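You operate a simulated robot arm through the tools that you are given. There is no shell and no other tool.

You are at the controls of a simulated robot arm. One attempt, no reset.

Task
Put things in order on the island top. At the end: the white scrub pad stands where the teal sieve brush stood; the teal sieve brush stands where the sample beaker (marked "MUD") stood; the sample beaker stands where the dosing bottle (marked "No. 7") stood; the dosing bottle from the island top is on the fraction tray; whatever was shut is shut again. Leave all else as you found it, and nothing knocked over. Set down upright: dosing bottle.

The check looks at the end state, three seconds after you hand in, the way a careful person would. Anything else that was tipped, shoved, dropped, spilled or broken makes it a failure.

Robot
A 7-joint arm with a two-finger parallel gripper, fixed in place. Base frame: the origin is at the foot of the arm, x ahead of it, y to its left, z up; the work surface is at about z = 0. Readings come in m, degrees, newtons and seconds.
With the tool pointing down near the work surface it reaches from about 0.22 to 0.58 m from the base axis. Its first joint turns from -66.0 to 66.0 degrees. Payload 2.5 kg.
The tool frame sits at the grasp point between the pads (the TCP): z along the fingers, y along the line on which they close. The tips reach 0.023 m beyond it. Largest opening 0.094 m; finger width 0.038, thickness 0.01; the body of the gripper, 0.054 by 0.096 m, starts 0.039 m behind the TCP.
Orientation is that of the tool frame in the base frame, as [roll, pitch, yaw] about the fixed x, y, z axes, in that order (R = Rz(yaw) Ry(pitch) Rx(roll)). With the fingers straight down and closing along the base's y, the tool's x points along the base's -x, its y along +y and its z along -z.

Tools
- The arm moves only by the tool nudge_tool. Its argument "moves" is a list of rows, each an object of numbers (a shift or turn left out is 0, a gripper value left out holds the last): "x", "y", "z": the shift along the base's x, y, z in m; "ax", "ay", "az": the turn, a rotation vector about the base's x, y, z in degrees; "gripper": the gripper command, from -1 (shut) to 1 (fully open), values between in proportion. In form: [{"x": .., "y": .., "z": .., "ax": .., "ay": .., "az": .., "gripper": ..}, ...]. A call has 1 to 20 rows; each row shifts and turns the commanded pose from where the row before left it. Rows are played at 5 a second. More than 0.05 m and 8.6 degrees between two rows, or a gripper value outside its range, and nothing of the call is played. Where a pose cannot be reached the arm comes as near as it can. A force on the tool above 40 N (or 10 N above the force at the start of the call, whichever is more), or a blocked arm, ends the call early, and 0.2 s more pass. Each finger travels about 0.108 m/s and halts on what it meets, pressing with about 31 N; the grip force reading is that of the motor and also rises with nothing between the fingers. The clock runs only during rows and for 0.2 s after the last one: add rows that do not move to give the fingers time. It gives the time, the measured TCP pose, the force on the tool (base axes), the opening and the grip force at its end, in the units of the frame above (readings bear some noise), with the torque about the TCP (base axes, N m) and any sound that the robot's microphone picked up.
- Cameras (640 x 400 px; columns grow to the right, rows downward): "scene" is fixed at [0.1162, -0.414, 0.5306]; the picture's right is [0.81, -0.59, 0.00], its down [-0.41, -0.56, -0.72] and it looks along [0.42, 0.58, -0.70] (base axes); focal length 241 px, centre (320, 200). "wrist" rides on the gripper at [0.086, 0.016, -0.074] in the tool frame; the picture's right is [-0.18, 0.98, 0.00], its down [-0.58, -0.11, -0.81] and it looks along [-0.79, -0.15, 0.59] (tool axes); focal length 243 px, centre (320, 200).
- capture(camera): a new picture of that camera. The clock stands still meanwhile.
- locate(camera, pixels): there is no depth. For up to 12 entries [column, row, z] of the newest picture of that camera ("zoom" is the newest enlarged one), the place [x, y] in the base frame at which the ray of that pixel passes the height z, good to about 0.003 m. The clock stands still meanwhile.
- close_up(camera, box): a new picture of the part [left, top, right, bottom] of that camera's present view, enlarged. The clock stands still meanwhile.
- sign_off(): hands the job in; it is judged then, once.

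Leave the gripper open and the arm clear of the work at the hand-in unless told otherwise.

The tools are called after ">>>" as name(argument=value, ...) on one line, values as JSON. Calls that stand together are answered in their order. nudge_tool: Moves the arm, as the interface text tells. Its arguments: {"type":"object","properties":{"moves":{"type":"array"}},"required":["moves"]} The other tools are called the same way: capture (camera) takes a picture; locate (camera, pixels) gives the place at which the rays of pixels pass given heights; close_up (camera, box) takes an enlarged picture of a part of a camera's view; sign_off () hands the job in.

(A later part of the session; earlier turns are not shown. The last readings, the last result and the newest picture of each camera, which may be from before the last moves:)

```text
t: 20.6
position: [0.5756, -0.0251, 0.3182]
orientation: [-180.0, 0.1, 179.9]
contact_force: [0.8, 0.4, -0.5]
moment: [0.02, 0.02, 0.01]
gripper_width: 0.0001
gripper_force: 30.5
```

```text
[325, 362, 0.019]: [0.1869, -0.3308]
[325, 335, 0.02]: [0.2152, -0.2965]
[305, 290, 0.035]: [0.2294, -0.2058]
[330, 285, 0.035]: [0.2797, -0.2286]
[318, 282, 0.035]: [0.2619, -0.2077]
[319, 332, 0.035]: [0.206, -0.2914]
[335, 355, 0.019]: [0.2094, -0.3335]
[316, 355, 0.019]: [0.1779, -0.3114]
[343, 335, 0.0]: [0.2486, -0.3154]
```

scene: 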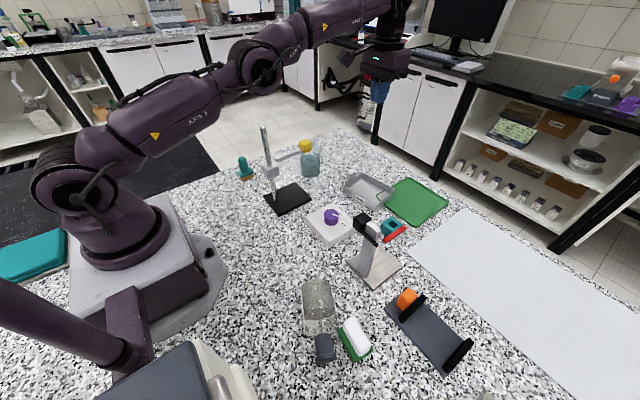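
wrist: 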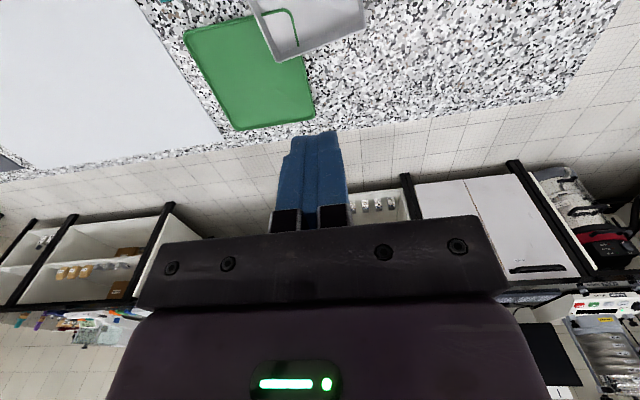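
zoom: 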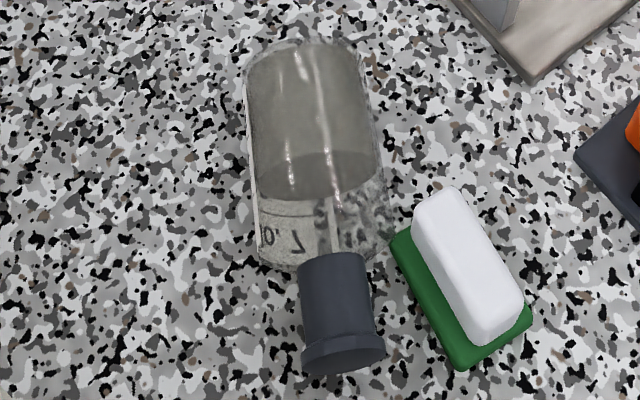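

The bottle is lying on its side, intact and still capped, with its base end near (0.26,-0.21) and its cap near (0.19,-0.33). The pad beside it has not moved. The grip was only on the cap's slightly wider top rim, so from now on I'll grip the body and move more slowly. I'll open the gripper and go look at the bottle and pad from above.

>>> nudge_tool(moves=[{"x": -0.04, "y": -0.014, "z": 0.004, "az": -5.5, "gripper": 1}, {"x": -0.04, "y": -0.014, "z": 0.004, "az": -5.5}, {"x": -0.04, "y": -0.014, "z": 0.004, "az": -5.5}, {"x": -0.04, "y": -0.014, "z": 0.004, "az": -5.5}, {"x": -0.04, "y": -0.014, "z": 0.004, "az": -5.5}, {"x": -0.04, "y": -0.014, "z": 0.004, "az": -5.5}, {"x": -0.04, "y": -0.014, "z": 0.004, "az": -5.5}, {"x": -0.04, "y": -0.014, "z": 0.004, "az": -5.5}, {"x": -0.035, "y": -0.013, "az": -6}, {}, {}])

>>> capture(camera="wrist")

>>> close_up(camera="wrist", box=[230, 0, 430, 170])

```text
t: 23.0
position: [0.2242, -0.1527, 0.3499]
orientation: [180.0, 0.1, 129.9]
contact_force: [0.1, 1.0, 0.9]
moment: [-0.01, 0.02, 0.01]
gripper_width: 0.0939
gripper_force: 0.1
```

```text
taken
```

wrist: 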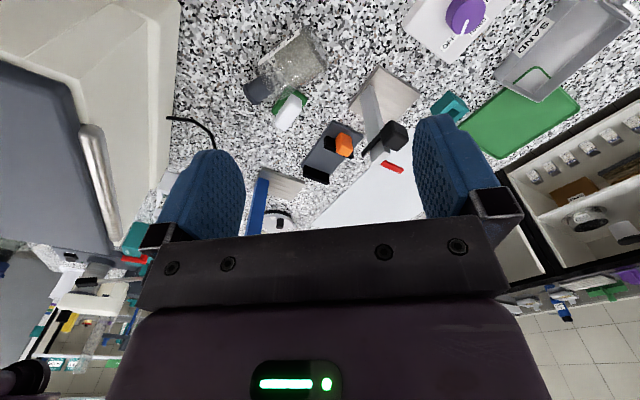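

```text
2.35 times, centred on (330, 85) of wrist
```

zoom: 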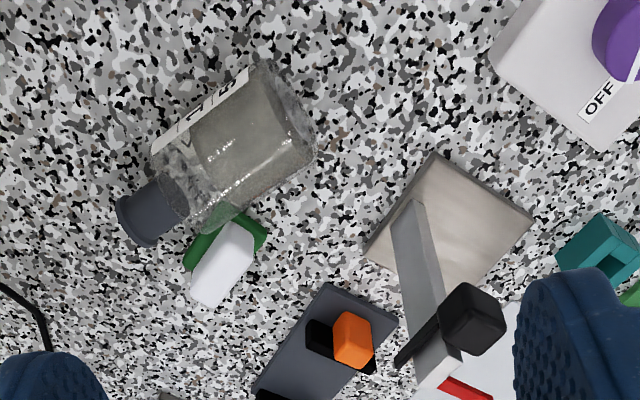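

The bottle's base end is around zoom (292,112), its cap end at (137,222), and the pad sits just beyond it. I'll locate these on the bottle axis height and get the pad corners.

>>> locate(camera="zoom", pixels=[[292, 112, 0.034], [135, 222, 0.034], [167, 203, 0.034], [250, 62, 0.034], [312, 160, 0.034], [152, 150, 0.034], [210, 230, 0.034], [267, 235, 0.0], [186, 265, 0.0], [205, 306, 0.03], [253, 262, 0.03], [225, 222, 0.03]])

>>> locate(camera="scene", pixels=[[317.5, 285, 0.034], [326, 360, 0.034], [324, 336, 0.034], [340, 328.7, 0.0], [356, 362, 0.0], [372, 346, 0.03], [362, 350, 0.03], [350, 318, 0.03], [344, 330, 0.03]])

```text
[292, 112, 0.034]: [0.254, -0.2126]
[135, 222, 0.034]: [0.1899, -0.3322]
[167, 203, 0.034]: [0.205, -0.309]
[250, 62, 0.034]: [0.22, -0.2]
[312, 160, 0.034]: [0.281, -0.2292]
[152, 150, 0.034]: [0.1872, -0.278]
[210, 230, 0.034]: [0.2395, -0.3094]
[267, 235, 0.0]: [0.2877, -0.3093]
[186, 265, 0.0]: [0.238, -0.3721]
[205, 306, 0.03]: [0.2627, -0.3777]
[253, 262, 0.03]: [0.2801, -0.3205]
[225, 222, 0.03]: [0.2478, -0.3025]
```

```text
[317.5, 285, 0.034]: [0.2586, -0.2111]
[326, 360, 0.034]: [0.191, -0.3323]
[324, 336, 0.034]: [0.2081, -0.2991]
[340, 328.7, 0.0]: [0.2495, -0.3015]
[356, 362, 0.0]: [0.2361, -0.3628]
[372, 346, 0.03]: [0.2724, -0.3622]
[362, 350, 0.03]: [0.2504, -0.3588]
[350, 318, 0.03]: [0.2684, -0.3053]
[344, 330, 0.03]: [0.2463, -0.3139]
```

The bottle axis runs from base (0.256,-0.212) to cap end (0.190,-0.332), with a body about 0.066 wide. The pad is about 0.04×0.07 at (0.262,-0.340), only millimetres from the bottle's shoulder. Gripping the bottle body now would hit the pad, so I'll first set the pad down temporarily in a free area. I'm moving in to see it better, turned to line up with its short side.

>>> nudge_tool(moves=[{"x": 0.004, "y": -0.018, "z": -0.008, "az": -8}, {"x": 0.004, "y": -0.018, "z": -0.008, "az": -8}, {"x": 0.004, "y": -0.018, "z": -0.008, "az": -8}, {"x": 0.004, "y": -0.018, "z": -0.008, "az": -8}, {"x": 0.005, "y": -0.018, "z": -0.008, "az": -8}, {"x": 0.005, "y": -0.018, "z": -0.01, "az": -8}, {"az": -3}, {}, {}])

>>> capture(camera="wrist")

>>> close_up(camera="wrist", box=[230, 0, 400, 140])

```text
t: 25.0
position: [0.2491, -0.2593, 0.299]
orientation: [179.9, 0.0, 78.8]
contact_force: [0.6, -0.1, -1.1]
moment: [0.0, -0.02, 0.05]
gripper_width: 0.0942
gripper_force: 0.0
```

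```text
taken
```

wrist: 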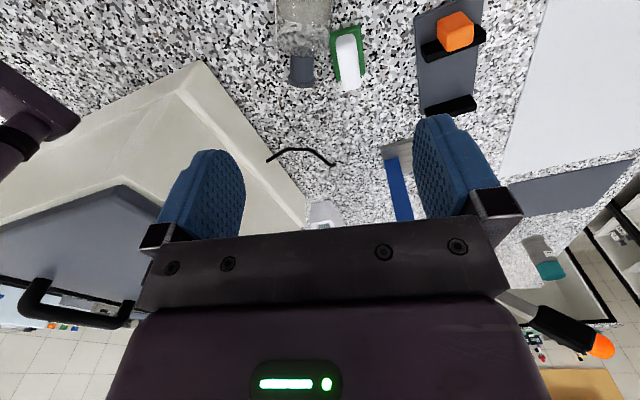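

```text
2.86 times, centred on (315, 70) of wrist
```

zoom: 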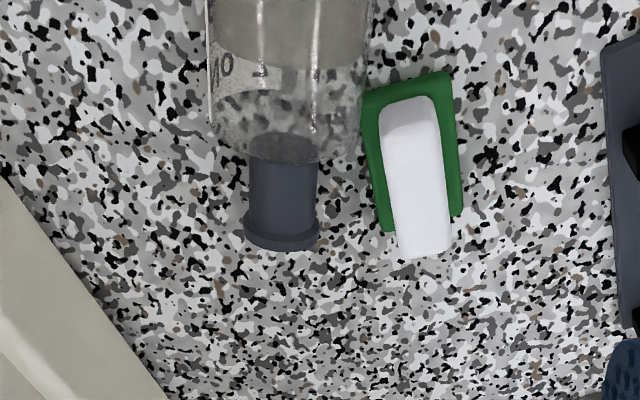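

Clear view: a green base with a narrower white block on top, and a cap with a flange at its end. I'll locate the pad's corners and the bottle's cap and shoulder edges.

>>> locate(camera="zoom", pixels=[[362, 92, 0.008], [452, 72, 0.008], [462, 215, 0.008], [385, 232, 0.008], [382, 110, 0.035], [437, 100, 0.035], [400, 258, 0.035], [451, 250, 0.035], [320, 230, 0.034], [318, 160, 0.034], [365, 100, 0.034], [282, 238, 0.034]])

>>> close_up(camera="scene", box=[330, 305, 390, 370])

```text
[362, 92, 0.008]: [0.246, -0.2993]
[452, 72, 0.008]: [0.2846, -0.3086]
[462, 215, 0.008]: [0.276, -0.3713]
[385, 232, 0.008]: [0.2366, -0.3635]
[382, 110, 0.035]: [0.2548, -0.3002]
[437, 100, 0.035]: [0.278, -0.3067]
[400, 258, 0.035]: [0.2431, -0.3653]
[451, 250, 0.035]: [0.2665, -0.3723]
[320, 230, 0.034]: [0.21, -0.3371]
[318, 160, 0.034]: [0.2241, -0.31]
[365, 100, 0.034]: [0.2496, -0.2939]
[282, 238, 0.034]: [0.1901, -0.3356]
```

```text
6.15 times, centred on (360, 338) of scene
```

zoom: 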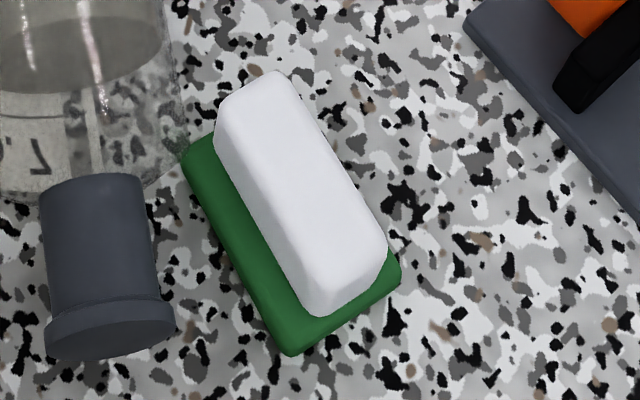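

The pad is 0.040×0.064, centred at (0.261,-0.336), with a white block about 0.024 wide and about 0.035 high. I'll grip only the white block, slightly toward its far end, with a narrow opening so the inner finger stays clear of the bottle. I move above it first and stop at z≈0.12 to check.

>>> nudge_tool(moves=[{"x": 0.005, "y": -0.043, "gripper": -0.19}, {"x": 0.0053, "y": -0.0433}, {"z": -0.045}, {"z": -0.045}, {"z": -0.045}, {"z": -0.044}, {}, {}])

>>> capture(camera="wrist")

>>> close_up(camera="wrist", box=[220, 40, 440, 220])

```text
t: 26.8
position: [0.2591, -0.3447, 0.1206]
orientation: [-180.0, -0.1, 78.8]
contact_force: [-0.3, 0.2, -0.1]
moment: [0.02, -0.03, 0.0]
gripper_width: 0.038
gripper_force: 0.0
```

```text
taken
```

wrist: 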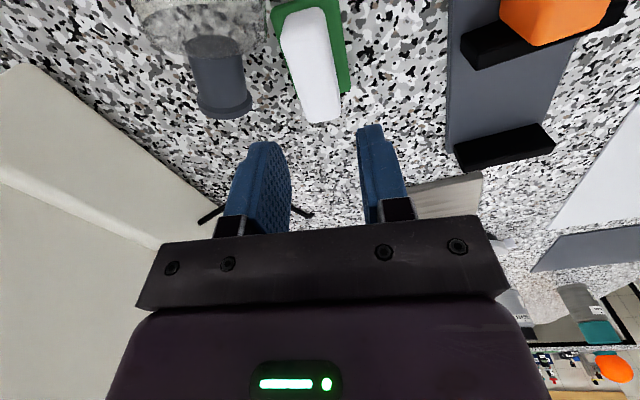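

```text
2.22 times, centred on (330, 130) of wrist
```

zoom: 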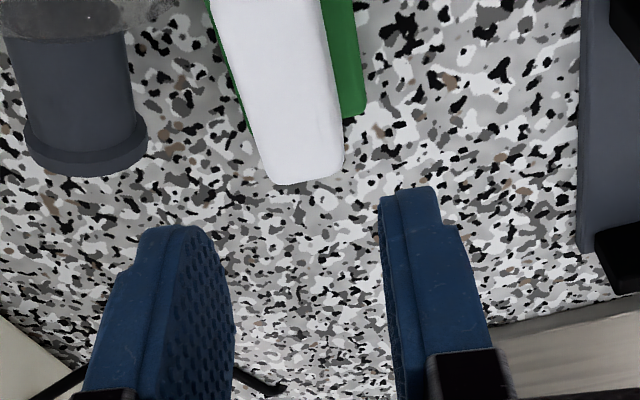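

The pad's white block lies almost under the TCP. I'll check its edges against the finger centre line before lowering.

>>> locate(camera="zoom", pixels=[[242, 100, 0.03], [340, 100, 0.03], [298, 100, 0.035], [268, 183, 0.02], [345, 165, 0.02], [250, 130, 0.01], [365, 110, 0.01], [148, 130, 0.034], [130, 40, 0.034], [300, 182, 0.03]])

```text
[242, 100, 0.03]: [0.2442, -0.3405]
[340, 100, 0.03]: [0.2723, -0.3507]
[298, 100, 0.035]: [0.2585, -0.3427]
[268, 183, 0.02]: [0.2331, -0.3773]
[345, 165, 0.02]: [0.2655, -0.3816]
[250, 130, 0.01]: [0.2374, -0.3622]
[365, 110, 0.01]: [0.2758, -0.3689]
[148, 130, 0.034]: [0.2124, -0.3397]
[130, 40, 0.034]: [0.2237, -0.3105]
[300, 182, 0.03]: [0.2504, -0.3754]
```

The white block is centred at (0.258,-0.346), within 1–2 mm of the TCP, and the bottle's cap and shoulder are more than 1 cm from the finger path. I'll lower to z≈0.040 with an opening of 0.044, then close.

>>> nudge_tool(moves=[{"x": -0.001, "gripper": -0.064}, {"z": -0.03}, {"z": -0.03}, {"z": -0.0206}, {}, {"gripper": -1}, {"gripper": -1}, {"gripper": -1}])

>>> capture(camera="wrist")

>>> close_up(camera="scene", box=[280, 250, 420, 380])

```text
t: 28.6
position: [0.2577, -0.3439, 0.0403]
orientation: [180.0, 0.0, 78.9]
contact_force: [0.2, -0.1, 0.0]
moment: [0.02, -0.04, -0.04]
gripper_width: 0.0253
gripper_force: 31.3
```

```text
taken
```

wrist: 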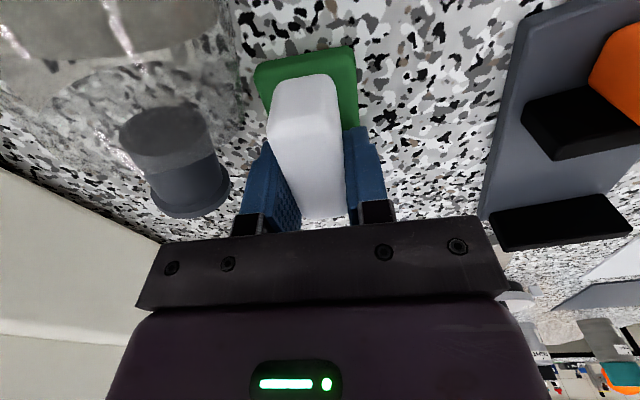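

```text
3.08 times, centred on (350, 315) of scene
```

zoom: 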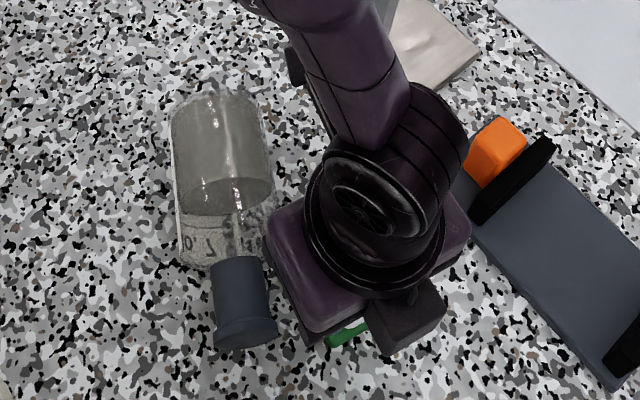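

The pad is held at 0.0253 m with 31 N, and the bottle hasn't moved. I'll lift gently and check.

>>> nudge_tool(moves=[{"z": 0.005, "gripper": -1}, {"z": 0.01}, {"z": 0.015}, {"z": 0.02}, {"z": 0.02}, {"z": 0.02}, {"z": 0.01}, {}])

>>> capture(camera="wrist")

```text
t: 30.4
position: [0.2572, -0.3439, 0.1401]
orientation: [180.0, 0.1, 78.9]
contact_force: [0.2, 0.2, -1.4]
moment: [0.0, 0.0, 0.01]
gripper_width: 0.0254
gripper_force: 30.6
```

```text
taken
```

wrist: 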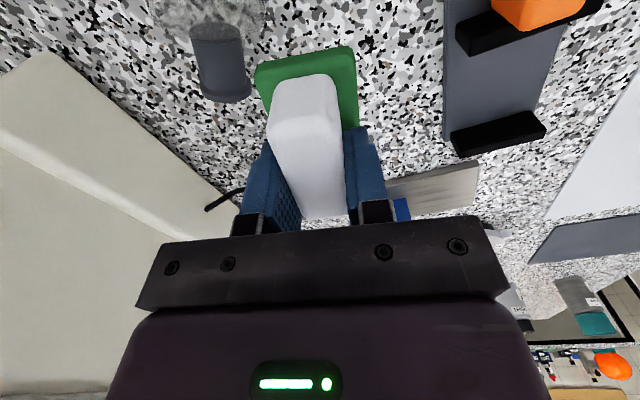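

It's held steadily. I'll carry it slowly at about z=0.17 toward the temporary spot near (0.27,-0.04), checking halfway.

>>> nudge_tool(moves=[{"z": 0.015, "gripper": -1}, {"z": 0.015}, {"y": 0.01, "az": 1}, {"y": 0.018, "az": 3}, {"x": 0.001, "y": 0.022, "az": 4}, {"x": 0.001, "y": 0.022, "az": 4}, {"x": 0.001, "y": 0.022, "az": 4}, {"x": 0.001, "y": 0.022, "az": 4}, {"x": 0.001, "y": 0.018, "az": 3}, {"y": 0.01, "az": 1}, {}])

>>> capture(camera="wrist")

```text
t: 32.8
position: [0.2628, -0.2002, 0.1686]
orientation: [179.9, 0.1, 103.0]
contact_force: [-0.5, -0.7, 0.0]
moment: [-0.02, -0.04, 0.0]
gripper_width: 0.0252
gripper_force: 31.6
```

```text
taken
```

wrist: 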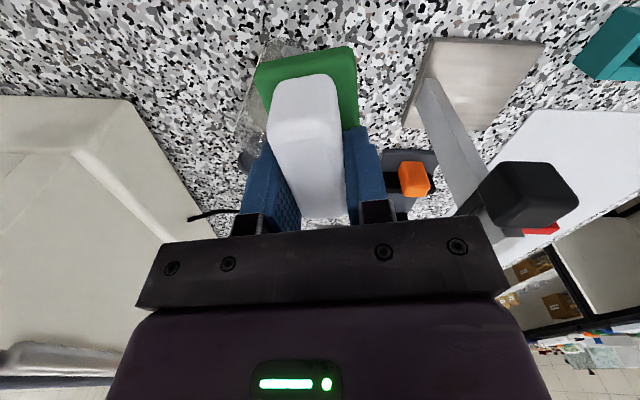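

It's still held in the same place. I'll continue to (0.27,-0.04).

>>> nudge_tool(moves=[{"y": 0.01, "az": 1, "gripper": -1}, {"x": 0.001, "y": 0.02, "az": 4}, {"x": 0.001, "y": 0.025, "az": 5}, {"x": 0.001, "y": 0.025, "az": 5}, {"x": 0.002, "y": 0.025, "az": 5}, {"x": 0.001, "y": 0.025, "az": 4}, {"x": 0.001, "y": 0.02}, {"y": 0.01}, {"z": -0.02}, {"z": -0.02}, {"z": -0.02}, {}])

>>> capture(camera="wrist")

>>> capture(camera="scene")

```text
t: 35.4
position: [0.27, -0.0416, 0.1069]
orientation: [180.0, 0.0, 126.9]
contact_force: [1.2, 0.3, -0.5]
moment: [0.01, -0.04, 0.01]
gripper_width: 0.0251
gripper_force: 31.7
```

```text
taken
```

wrist: 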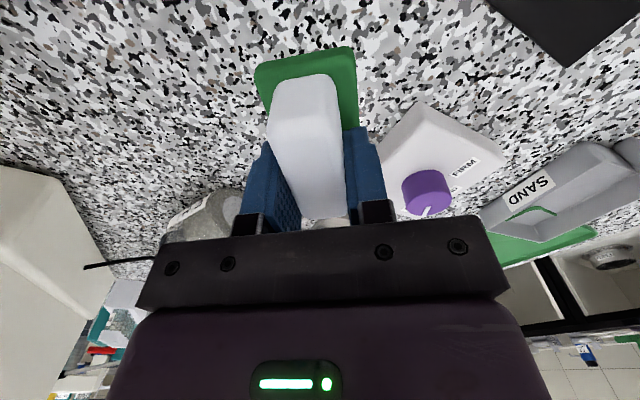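

```text
taken
```

scene: 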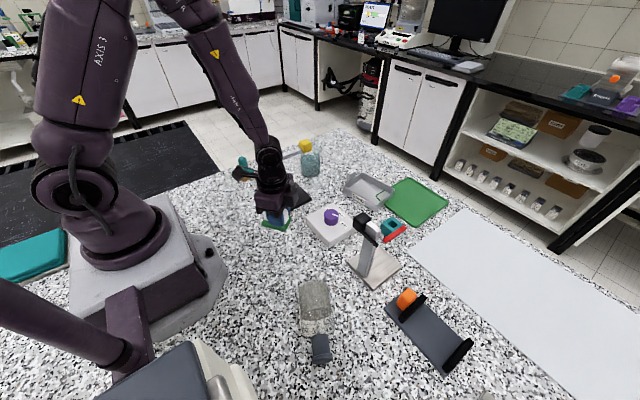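

The spot is free table. I'll lower to the grasp height (TCP z≈0.041) and release.

>>> nudge_tool(moves=[{"z": -0.025, "gripper": -1}, {"z": -0.02}, {"z": -0.012}, {"z": -0.0085}, {}, {"gripper": -0.5}, {"gripper": -0.1}, {"gripper": 0.0}, {}])

>>> capture(camera="wrist")

```text
t: 37.4
position: [0.2683, -0.0418, 0.0429]
orientation: [180.0, 0.0, 127.0]
contact_force: [0.1, 0.6, -0.9]
moment: [0.0, -0.04, -0.01]
gripper_width: 0.047
gripper_force: 0.0
```

```text
taken
```

wrist: 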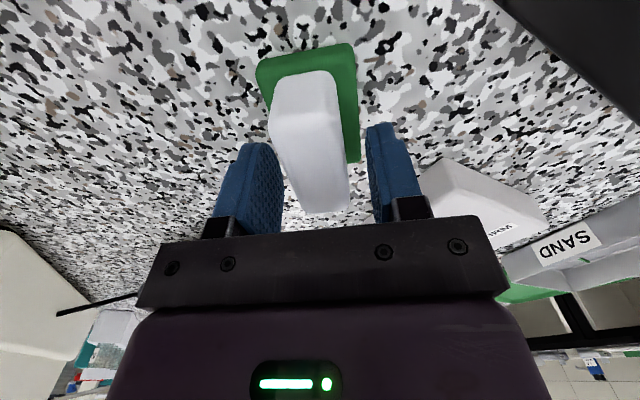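

The pad stands flat and free. I'll raise straight up and look at the scene to measure the knob box, since it matters for the bottle's path to the tray.

>>> nudge_tool(moves=[{"z": 0.02, "gripper": 0.0}, {"z": 0.045}, {"z": 0.045}, {"z": 0.045}, {"z": 0.045}, {"z": 0.045, "gripper": 1}, {}])

>>> capture(camera="scene")

>>> close_up(camera="scene", box=[240, 180, 420, 300])

```text
t: 39.0
position: [0.2689, -0.0403, 0.2887]
orientation: [-179.9, 0.0, 126.8]
contact_force: [0.7, 0.6, 0.8]
moment: [0.02, 0.03, 0.01]
gripper_width: 0.0939
gripper_force: 0.0
```

```text
taken
```

scene: 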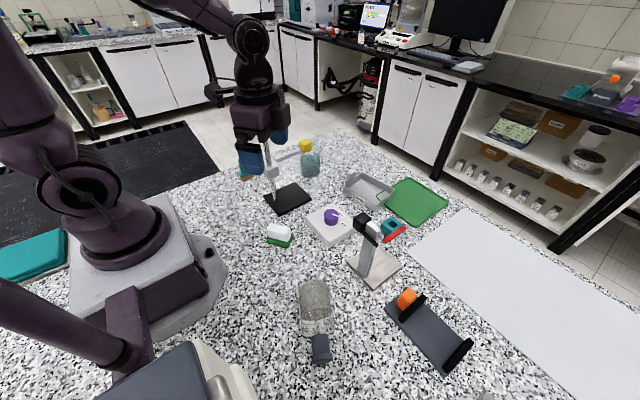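

```text
3.33 times, centred on (330, 240) of scene
```

zoom: 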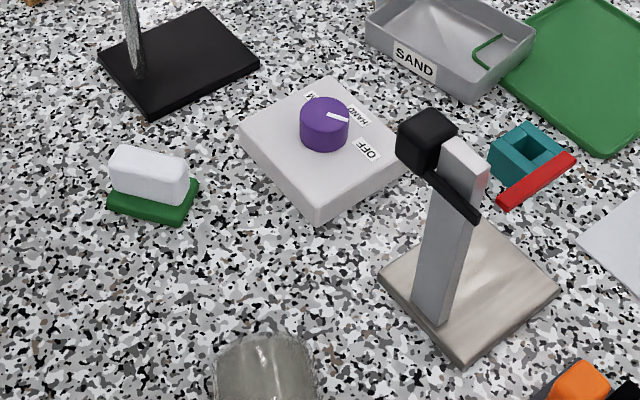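

>>> locate(camera="zoom", pixels=[[240, 128, 0.02], [330, 78, 0.02], [404, 158, 0.02], [317, 213, 0.02], [318, 226, 0.0], [242, 142, 0.0], [325, 105, 0.045], [152, 122, 0.0], [260, 62, 0.0], [195, 10, 0.0], [98, 60, 0.0], [140, 75, 0.0]])

```text
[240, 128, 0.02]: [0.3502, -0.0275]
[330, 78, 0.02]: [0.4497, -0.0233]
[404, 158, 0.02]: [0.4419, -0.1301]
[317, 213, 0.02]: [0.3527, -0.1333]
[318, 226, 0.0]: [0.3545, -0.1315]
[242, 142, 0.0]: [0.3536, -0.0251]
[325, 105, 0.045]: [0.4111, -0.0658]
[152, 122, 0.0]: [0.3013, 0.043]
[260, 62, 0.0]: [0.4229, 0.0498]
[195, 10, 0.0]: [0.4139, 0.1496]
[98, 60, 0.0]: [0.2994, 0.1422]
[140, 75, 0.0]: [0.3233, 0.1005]
```

The knob box spans x 0.35–0.45 and y −0.13 to −0.02, is 0.02 high, and its knob reaches 0.045. My plan for the bottle is this: grip its body with the tool tilted 40° in the plane of its axis, with the hand leaning over the cap end. Then I lift, rotate it upright in the air, and set it in the tray with the tool leaning outward. First I move above the bottle at yaw 61° and test the tilt there.

>>> nudge_tool(moves=[{"x": -0.005, "y": -0.026, "z": -0.005, "az": -7.3, "gripper": 1}, {"x": -0.005, "y": -0.026, "z": -0.005, "az": -7.3}, {"x": -0.005, "y": -0.026, "z": -0.005, "az": -7.3}, {"x": -0.005, "y": -0.026, "z": -0.005, "az": -7.3}, {"x": -0.005, "y": -0.026, "z": -0.005, "az": -7.3}, {"x": -0.005, "y": -0.026, "z": -0.005, "az": -7.3}, {"x": -0.005, "y": -0.026, "z": -0.005, "az": -7.3}, {"x": -0.006, "y": -0.026, "z": -0.005, "az": -7.3}, {"x": -0.0056, "y": -0.025, "z": -0.005, "az": -7.2}, {}, {}])

>>> capture(camera="wrist")

```text
t: 41.4
position: [0.223, -0.2743, 0.2445]
orientation: [-180.0, 0.1, 61.3]
contact_force: [-0.1, 0.5, 0.1]
moment: [0.0, -0.03, -0.01]
gripper_width: 0.094
gripper_force: 0.1
```

```text
taken
```

wrist: 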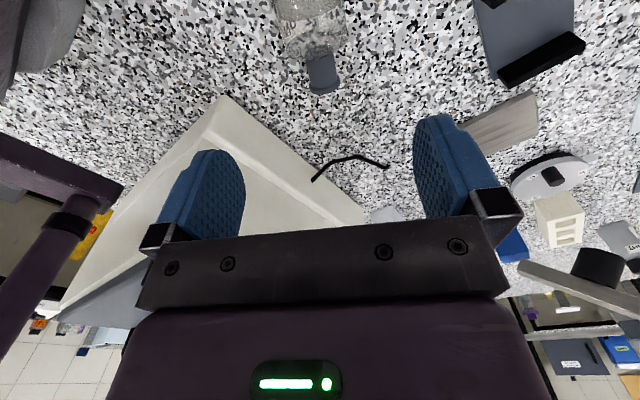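

The bottle is at the top of the picture. I'll enlarge it to refine the axis line before tilting.

>>> close_up(camera="wrist", box=[240, 0, 400, 100])

```text
4.00 times, centred on (320, 50) of wrist
```

zoom: 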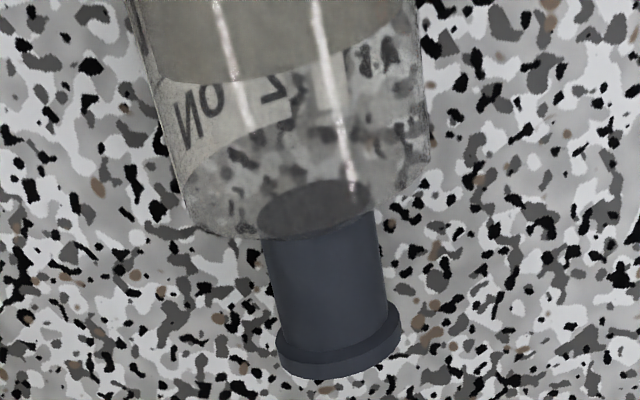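

>>> locate(camera="zoom", pixels=[[180, 160, 0.034], [430, 130, 0.034], [142, 20, 0.034], [419, 10, 0.034], [340, 350, 0.034], [318, 235, 0.034], [277, 340, 0.034], [400, 320, 0.034], [185, 205, 0.034], [428, 160, 0.034]])

```text
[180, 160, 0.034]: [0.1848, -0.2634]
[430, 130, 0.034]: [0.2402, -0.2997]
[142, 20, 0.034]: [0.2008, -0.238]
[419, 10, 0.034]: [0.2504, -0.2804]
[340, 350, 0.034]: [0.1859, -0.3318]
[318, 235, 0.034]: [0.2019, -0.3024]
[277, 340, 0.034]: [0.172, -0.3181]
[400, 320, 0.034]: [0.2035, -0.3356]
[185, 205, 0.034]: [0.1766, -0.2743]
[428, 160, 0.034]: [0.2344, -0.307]
```

The refined axis passes (0.2125,-0.2816) with direction −118.7°, and the body is about 0.065 wide. My TCP target is (0.220,-0.2695). Now I'll tilt the tool 40° about the closing axis at this safe height and see if the arm reaches it.

>>> nudge_tool(moves=[{"x": -0.003, "y": 0.0048}, {"ax": 7.01, "ay": -3.86}, {"ax": 7.01, "ay": -3.86}, {"ax": 7.01, "ay": -3.86}, {"ax": 7.01, "ay": -3.86}, {"ax": 7.01, "ay": -3.86}, {}, {}])

>>> capture(camera="wrist")

>>> capture(camera="scene")

```text
t: 43.2
position: [0.2198, -0.2694, 0.2438]
orientation: [179.8, -40.1, 61.4]
contact_force: [-0.1, 0.5, 0.7]
moment: [0.01, -0.01, 0.0]
gripper_width: 0.0936
gripper_force: 0.2
```

```text
taken
```

wrist: 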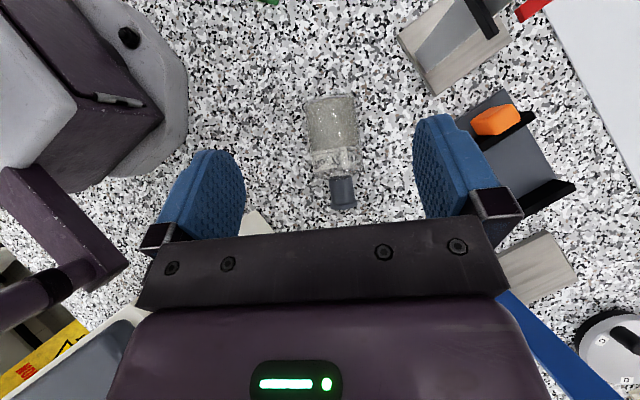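

```text
taken
```

scene: 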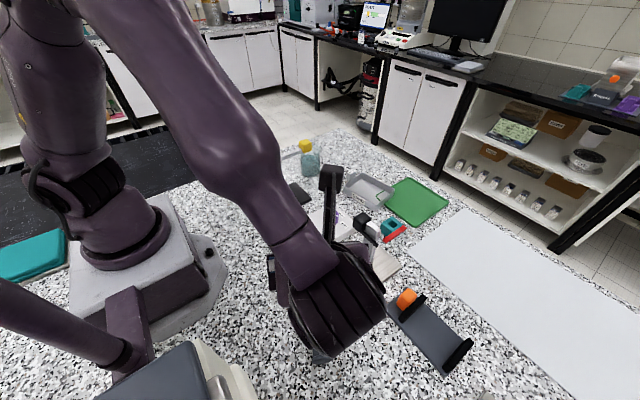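

The tilted pose is reached exactly (pitch −40.1°), and the camera now looks nearly straight down on the bottle. I'll enlarge it and re-measure the axis for the final approach.

>>> close_up(camera="wrist", box=[270, 80, 400, 220])

```text
2.86 times, centred on (335, 150) of wrist
```

zoom: 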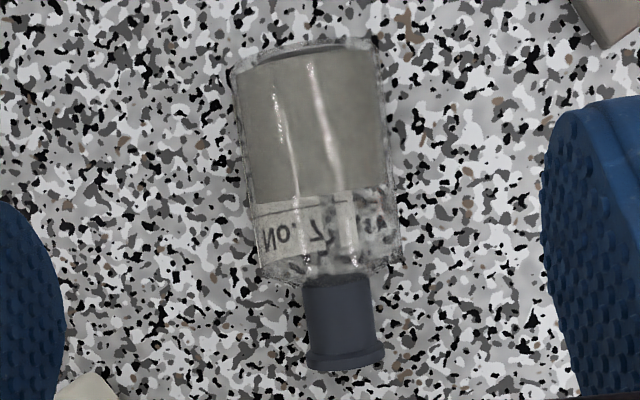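

>>> locate(camera="zoom", pixels=[[234, 70, 0.034], [380, 45, 0.034], [238, 120, 0.034], [386, 105, 0.034], [252, 220, 0.034], [396, 200, 0.034], [345, 350, 0.034], [308, 358, 0.034], [383, 350, 0.034], [330, 280, 0.034], [315, 40, 0.034], [404, 265, 0.034]])

```text
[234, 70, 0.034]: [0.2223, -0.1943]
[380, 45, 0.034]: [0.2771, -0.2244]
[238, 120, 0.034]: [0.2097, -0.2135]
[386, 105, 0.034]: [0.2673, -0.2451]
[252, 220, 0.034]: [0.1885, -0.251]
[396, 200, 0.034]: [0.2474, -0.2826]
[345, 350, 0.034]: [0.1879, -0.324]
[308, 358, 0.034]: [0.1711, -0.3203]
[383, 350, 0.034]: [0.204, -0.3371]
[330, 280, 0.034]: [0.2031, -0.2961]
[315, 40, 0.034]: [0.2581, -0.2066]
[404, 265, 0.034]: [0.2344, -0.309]
```

The axis at the TCP is within about 2 mm and the yaw matches to 1°. I'll shift slightly and lower to z≈0.085 for a check.

>>> nudge_tool(moves=[{"x": -0.002, "y": 0.0005, "z": -0.03, "gripper": 1}, {"z": -0.045}, {"z": -0.045}, {"z": -0.039}, {}, {}])

>>> capture(camera="wrist")

>>> capture(camera="scene")

```text
t: 44.6
position: [0.2166, -0.2703, 0.0835]
orientation: [179.8, -39.9, 61.4]
contact_force: [-0.7, 0.2, 0.4]
moment: [-0.01, 0.02, 0.03]
gripper_width: 0.094
gripper_force: 0.0
```

```text
taken
```

wrist: 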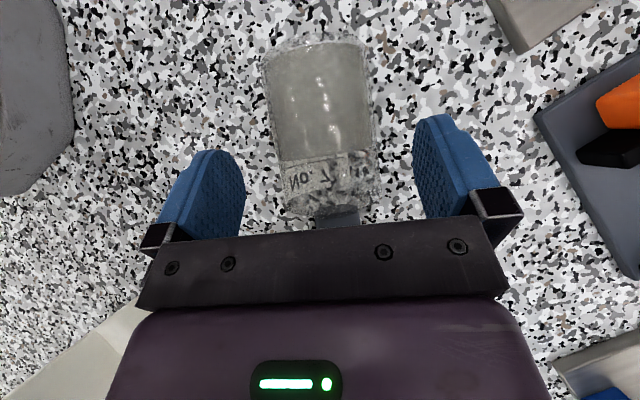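

```text
taken
```

scene: 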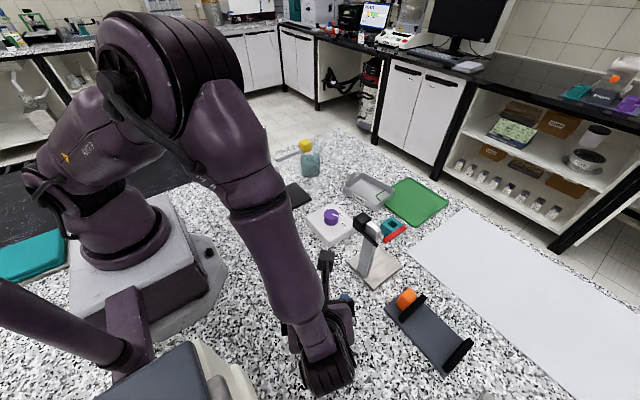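

The bottle is centred between the fingers (both mid at column ~328). I'll lower to TCP z≈0.044 and close on the body.

>>> nudge_tool(moves=[{"z": -0.02, "gripper": 1}, {"z": -0.0195}, {}, {"gripper": 0.6}, {"gripper": 0.3}, {"gripper": -1}, {"gripper": -1}, {"gripper": -1}])

>>> capture(camera="wrist")

```text
t: 46.4
position: [0.2186, -0.2679, 0.0451]
orientation: [179.9, -40.0, 61.4]
contact_force: [1.1, -2.2, 3.1]
moment: [-0.14, 0.01, 0.03]
gripper_width: 0.065
gripper_force: 30.9
```

```text
taken
```

wrist: 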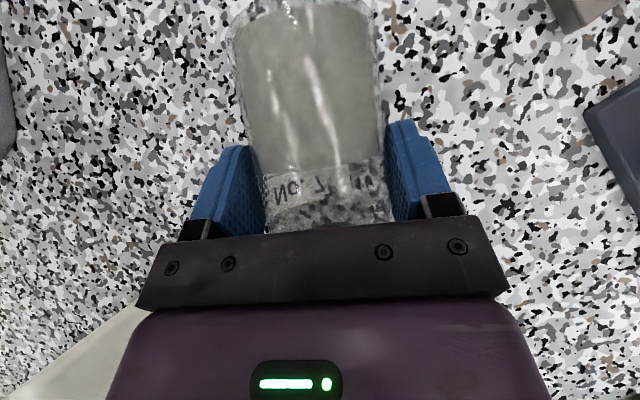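

The body is gripped at 0.065 m with 31 N. I'll lift gently in small steps and check.

>>> nudge_tool(moves=[{"z": 0.004, "gripper": -1}, {"z": 0.006}, {"z": 0.01}, {"z": 0.015}, {"z": 0.015}, {}])

>>> capture(camera="wrist")

```text
t: 47.8
position: [0.2187, -0.2696, 0.0947]
orientation: [179.9, -40.0, 61.4]
contact_force: [0.0, -0.5, -1.6]
moment: [-0.02, -0.03, 0.0]
gripper_width: 0.0652
gripper_force: 31.2
```

```text
taken
```

wrist: 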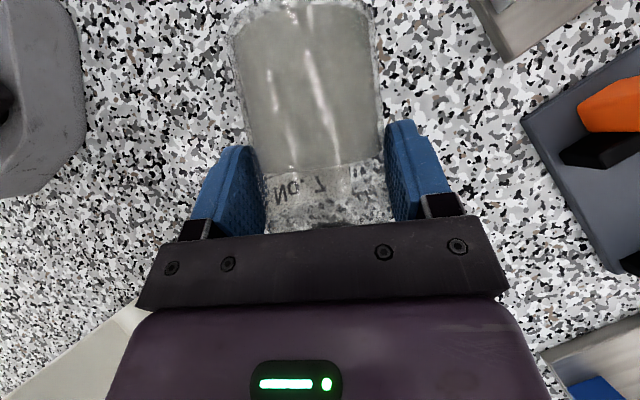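

The bottle is held firmly with nothing slipping. I'll lift slowly to about 0.22 and take the 40° tilt back out in gentle steps.

>>> nudge_tool(moves=[{"z": 0.015, "gripper": -1}, {"z": 0.02}, {"z": 0.025}, {"z": 0.025}, {"z": 0.025}, {"z": 0.015}, {"ax": -2.2, "ay": 1.2}, {"ax": -4.38, "ay": 2.41}, {"ax": -4.38, "ay": 2.41}, {"ax": -4.38, "ay": 2.41}, {"ax": -4.38, "ay": 2.41}, {"ax": -4.38, "ay": 2.41}, {"ax": -4.38, "ay": 2.41}, {"ax": -4.38, "ay": 2.41}, {"ax": -2.2, "ay": 1.2}, {}])

>>> capture(camera="wrist")

>>> capture(camera="scene")

```text
t: 51.2
position: [0.217, -0.2687, 0.2208]
orientation: [-180.0, 0.1, 61.3]
contact_force: [-0.1, 0.8, -2.2]
moment: [-0.01, 0.03, 0.0]
gripper_width: 0.0651
gripper_force: 31.1
```

```text
taken
```

wrist: 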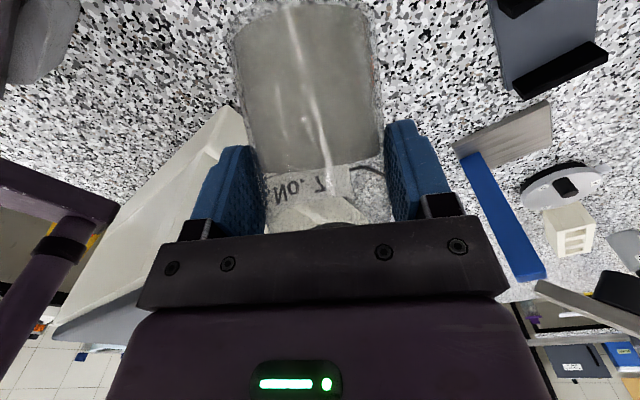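

```text
taken
```

scene: 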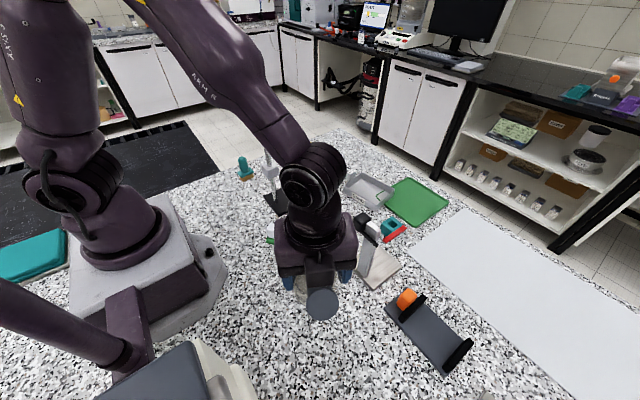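

The bottle is steady and its label reads "No. 7". Now I'll rise to about 0.28, then move slowly toward (0.45,-0.03) while turning the yaw to about 177°.

>>> nudge_tool(moves=[{"z": 0.015, "gripper": -1}, {"z": 0.025}, {"z": 0.02}, {"x": 0.006, "y": 0.006, "az": 2}, {"x": 0.014, "y": 0.014, "az": 5}, {"x": 0.0165, "y": 0.017, "az": 8}, {"x": 0.0165, "y": 0.017, "az": 8}, {"x": 0.0165, "y": 0.017, "az": 8}, {"x": 0.0165, "y": 0.017, "az": 8}, {"x": 0.0165, "y": 0.017, "az": 8}, {"x": 0.0165, "y": 0.017, "az": 8}, {"x": 0.0165, "y": 0.017, "az": 8}, {"x": 0.0165, "y": 0.017, "az": 8}, {"x": 0.014, "y": 0.014, "az": 5}, {"x": 0.006, "y": 0.006, "az": 2}, {}])

>>> capture(camera="wrist")

```text
t: 54.6
position: [0.3907, -0.0909, 0.281]
orientation: [180.0, -0.1, 139.5]
contact_force: [0.5, -0.1, -2.3]
moment: [-0.01, -0.02, 0.02]
gripper_width: 0.0649
gripper_force: 31.3
```

```text
taken
```

wrist: 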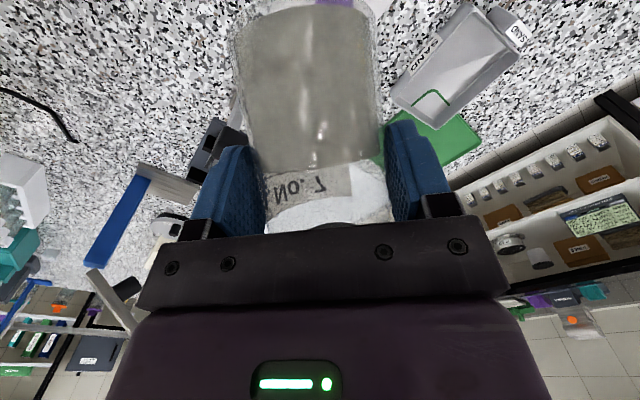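

Still steady. I'll turn the remaining 38° of yaw, move to (0.45,-0.03), then tilt the tool 50° outward so that the bottle comes upright, all well above everything.

>>> nudge_tool(moves=[{"x": 0.005, "y": 0.005, "az": 3, "gripper": -1}, {"x": 0.01, "y": 0.01, "az": 6}, {"x": 0.01, "y": 0.01, "az": 6.5}, {"x": 0.01, "y": 0.01, "az": 6.5}, {"x": 0.01, "y": 0.01, "az": 6.5}, {"x": 0.01, "y": 0.01, "az": 6.5}, {"x": 0.005, "y": 0.005, "az": 3}, {"ax": -0.1, "ay": -2.5}, {"ax": -0.22, "ay": -5}, {"ax": -0.22, "ay": -5}, {"ax": -0.22, "ay": -5}, {"ax": -0.22, "ay": -5}, {"ax": -0.22, "ay": -5}, {"ax": -0.22, "ay": -5}, {"ax": -0.22, "ay": -5}, {"ax": -0.22, "ay": -5}, {"ax": -0.22, "ay": -5}, {"ax": -0.1, "ay": -2.5}, {}])

>>> capture(camera="wrist")

>>> capture(camera="scene")

```text
t: 58.6
position: [0.4522, -0.033, 0.2807]
orientation: [179.8, 50.2, 177.3]
contact_force: [-0.7, 0.2, -2.3]
moment: [0.01, 0.02, 0.0]
gripper_width: 0.0647
gripper_force: 31.4
```

```text
taken
```

wrist: 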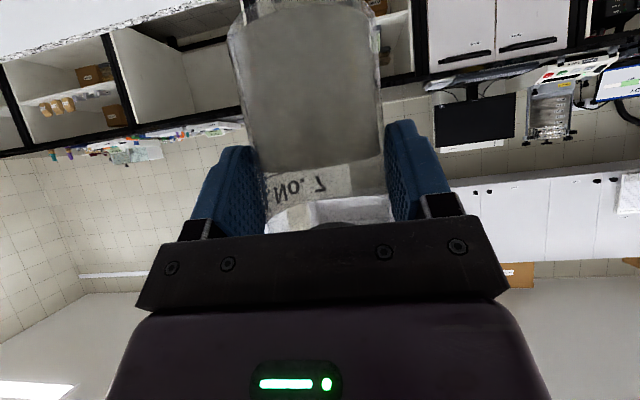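

```text
taken
```

scene: 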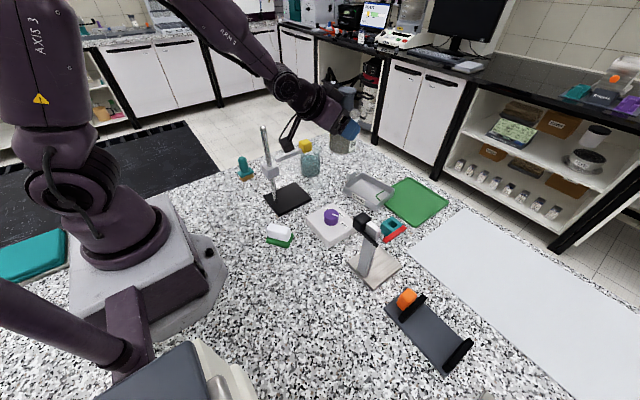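

>>> close_up(camera="scene", box=[270, 50, 400, 180])

```text
3.08 times, centred on (335, 115) of scene
```

zoom: 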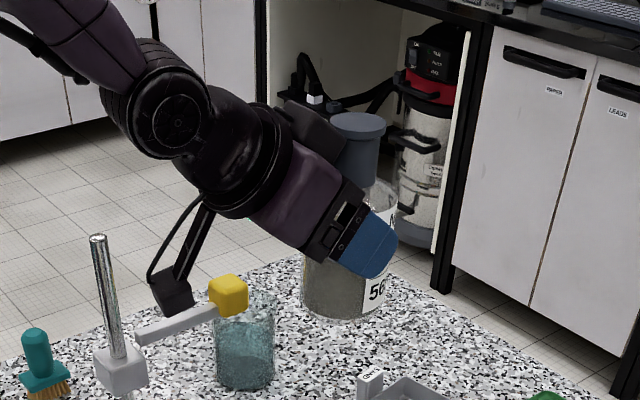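

The bottle is upright in the grip, with its base about 0.071 below the TCP and its axis about 0.013 ahead of it. I'll move above the tray so the axis lands on (0.580,-0.026), then come down to z≈0.13 for a check.

>>> nudge_tool(moves=[{"x": 0.01, "gripper": -1}, {"x": 0.02, "y": 0.001}, {"x": 0.02, "y": 0.0015}, {"x": 0.02, "y": 0.0015}, {"x": 0.02, "y": 0.0015}, {"x": 0.017, "y": 0.0015}, {"x": 0.008, "y": 0.0006}, {"z": -0.01}, {"z": -0.02}, {"z": -0.025}, {"z": -0.025}, {"z": -0.025}, {"z": -0.025}, {"z": -0.015}, {"z": -0.006}, {}])

>>> capture(camera="scene")

>>> close_up(camera="scene", box=[320, 110, 440, 230])

>>> capture(camera="wrist")

```text
t: 62.0
position: [0.565, -0.0251, 0.1291]
orientation: [179.8, 50.0, 177.4]
contact_force: [-0.3, 0.0, -2.4]
moment: [0.01, 0.03, -0.03]
gripper_width: 0.0651
gripper_force: 31.7
```

```text
taken
```

scene: 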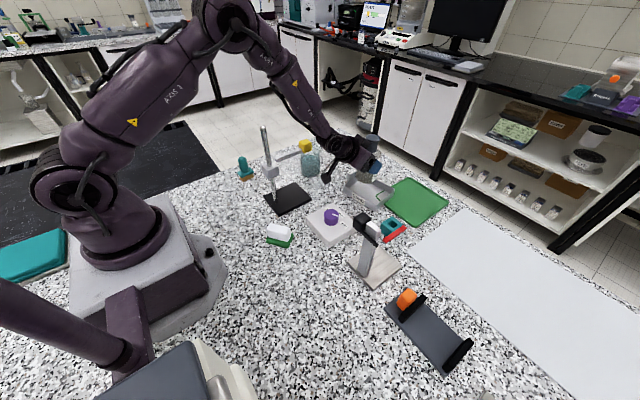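

```text
3.33 times, centred on (380, 170) of scene
```

zoom: 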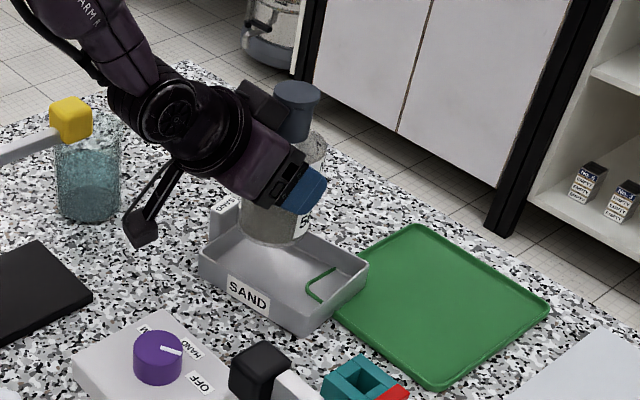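

```text
taken
```

wrist: 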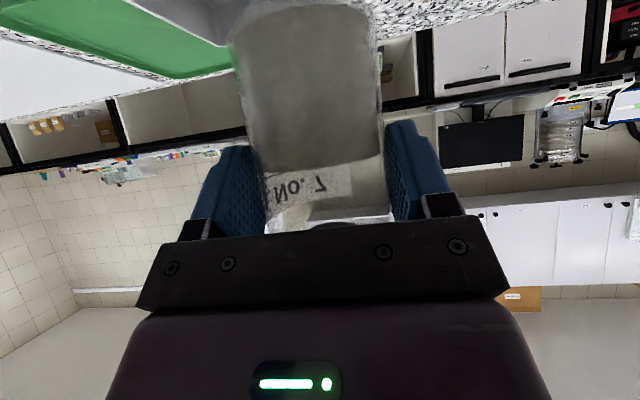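

The bottle hangs over the tray with its axis at about (0.577,-0.030). I'll shift it +3 mm in x and +2 mm in y, lower to just above the floor, then go down in millimetre steps to feel contact.

>>> nudge_tool(moves=[{"x": 0.003, "y": 0.002, "gripper": -1}, {"z": -0.015}, {"z": -0.015}, {"z": -0.01}, {"z": -0.005}, {}])

>>> close_up(camera="scene", box=[320, 110, 440, 230])

```text
t: 63.4
position: [0.5684, -0.0241, 0.0847]
orientation: [179.8, 50.2, 177.3]
contact_force: [0.0, 0.2, -2.0]
moment: [-0.01, 0.04, -0.04]
gripper_width: 0.0647
gripper_force: 31.1
```

```text
3.33 times, centred on (380, 170) of scene
```

zoom: 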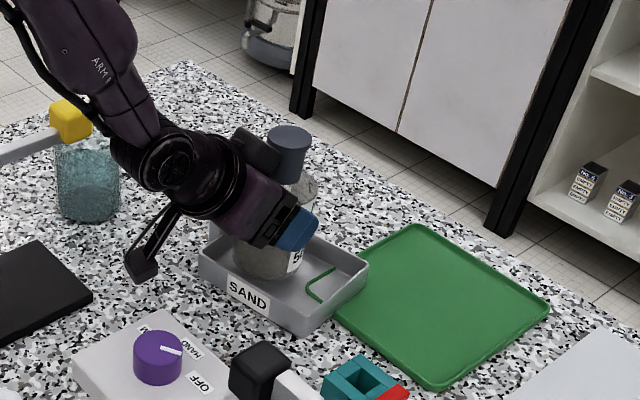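

The bottle's base is inside the tray rim, clear of the walls. Now I'll take small downward steps and watch the force.

>>> nudge_tool(moves=[{"z": -0.003, "gripper": -1}, {"z": -0.002}, {"z": -0.002}, {}])

>>> close_up(camera="scene", box=[340, 140, 410, 220])

```text
t: 64.4
position: [0.5673, -0.0232, 0.0779]
orientation: [179.8, 50.0, 177.3]
contact_force: [0.0, 0.1, -1.9]
moment: [-0.01, 0.01, -0.02]
gripper_width: 0.065
gripper_force: 30.7
```

```text
5.00 times, centred on (375, 180) of scene
```

zoom: 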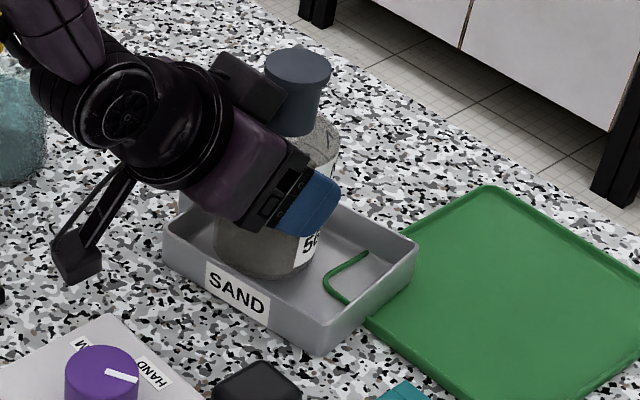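

No contact yet (still −1.9 N of carried weight). I'll continue in 1–2 mm steps.

>>> nudge_tool(moves=[{"z": -0.0015, "gripper": -1}, {"z": -0.0015}, {}])

>>> nudge_tool(moves=[{"z": -0.001, "gripper": -1}, {"z": -0.001}, {}])

```text
t: 65.2
position: [0.5685, -0.0241, 0.0765]
orientation: [179.8, 50.4, 177.4]
contact_force: [-1.6, 1.8, 11.7]
moment: [-0.1, -0.36, 0.04]
gripper_width: 0.0648
gripper_force: 31.1
```

```text
t: 66.0
position: [0.5691, -0.0225, 0.0741]
orientation: [179.9, 50.5, 177.3]
contact_force: [-1.8, -1.1, 24.5]
moment: [-0.39, -0.81, -0.02]
gripper_width: 0.0646
gripper_force: 30.6
```

The bottle is on the tray floor: contact began at TCP z≈0.076 and the force is now 24 N. I'll ease off 2 mm to relieve the pressing, then open just enough to release.

>>> nudge_tool(moves=[{"z": 0.0015, "gripper": -1}, {"z": 0.0005}, {}, {"gripper": 0.5}, {"gripper": 0.6}, {"gripper": 0.7}, {}])

>>> close_up(camera="scene", box=[340, 140, 410, 220])

>>> capture(camera="wrist")

```text
t: 67.6
position: [0.5668, -0.0238, 0.0722]
orientation: [180.0, 49.8, 177.4]
contact_force: [-4.8, -15.0, -8.0]
moment: [-0.61, 0.1, 0.32]
gripper_width: 0.0733
gripper_force: 0.0
```

```text
5.00 times, centred on (375, 180) of scene
```

zoom: 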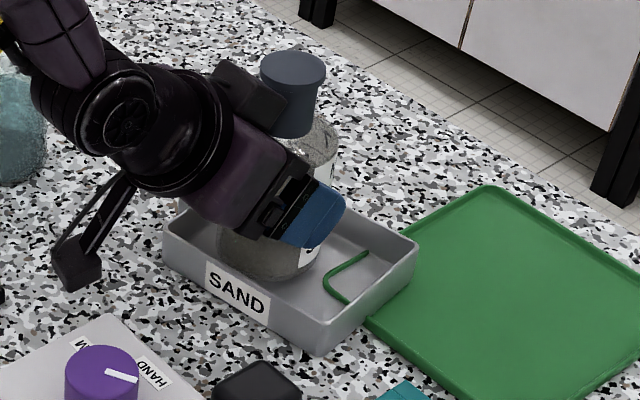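

```text
taken
```

wrist: 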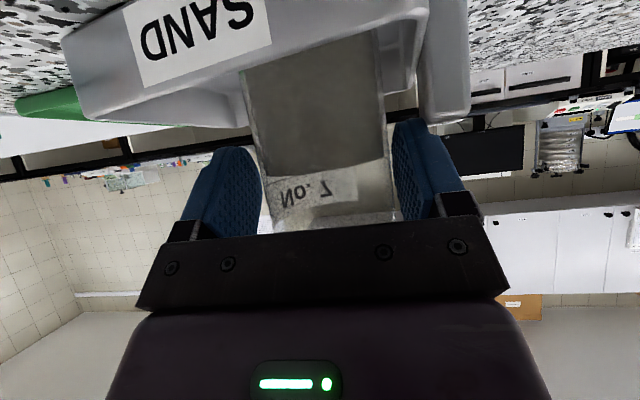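

The opening stopped at 0.073 and there is −15 N sideways. The finger on the +y side is pressing against the tray's raised tab (right side in the wrist view). I'll narrow to about 0.070 to take that pressure off, without gripping the bottle (0.065).

>>> nudge_tool(moves=[{"gripper": 0.5}, {"gripper": 0.48}, {}])

>>> close_up(camera="wrist", box=[180, 0, 500, 240])

>>> close_up(camera="scene", box=[340, 140, 410, 220])

```text
t: 68.4
position: [0.5685, -0.0227, 0.0755]
orientation: [179.7, 50.3, 177.2]
contact_force: [0.2, -2.0, 2.3]
moment: [0.05, -0.06, -0.06]
gripper_width: 0.069
gripper_force: 0.1
```

```text
1.67 times, centred on (340, 120) of wrist
```

zoom: 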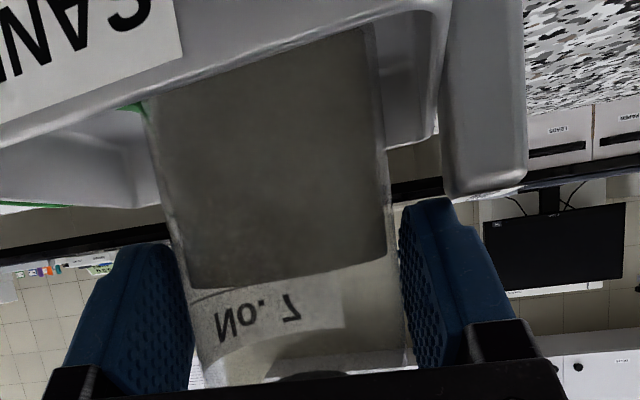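

```text
5.00 times, centred on (375, 180) of scene
```

zoom: 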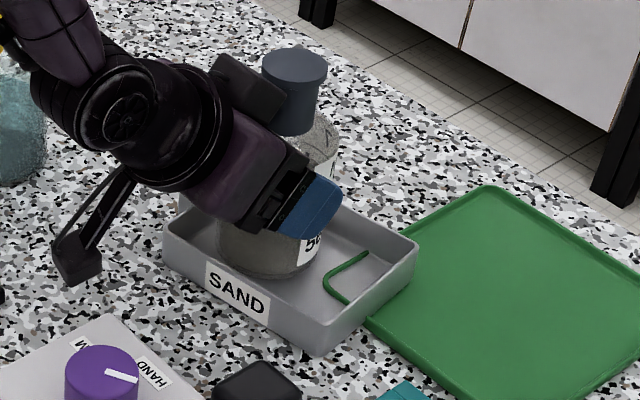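

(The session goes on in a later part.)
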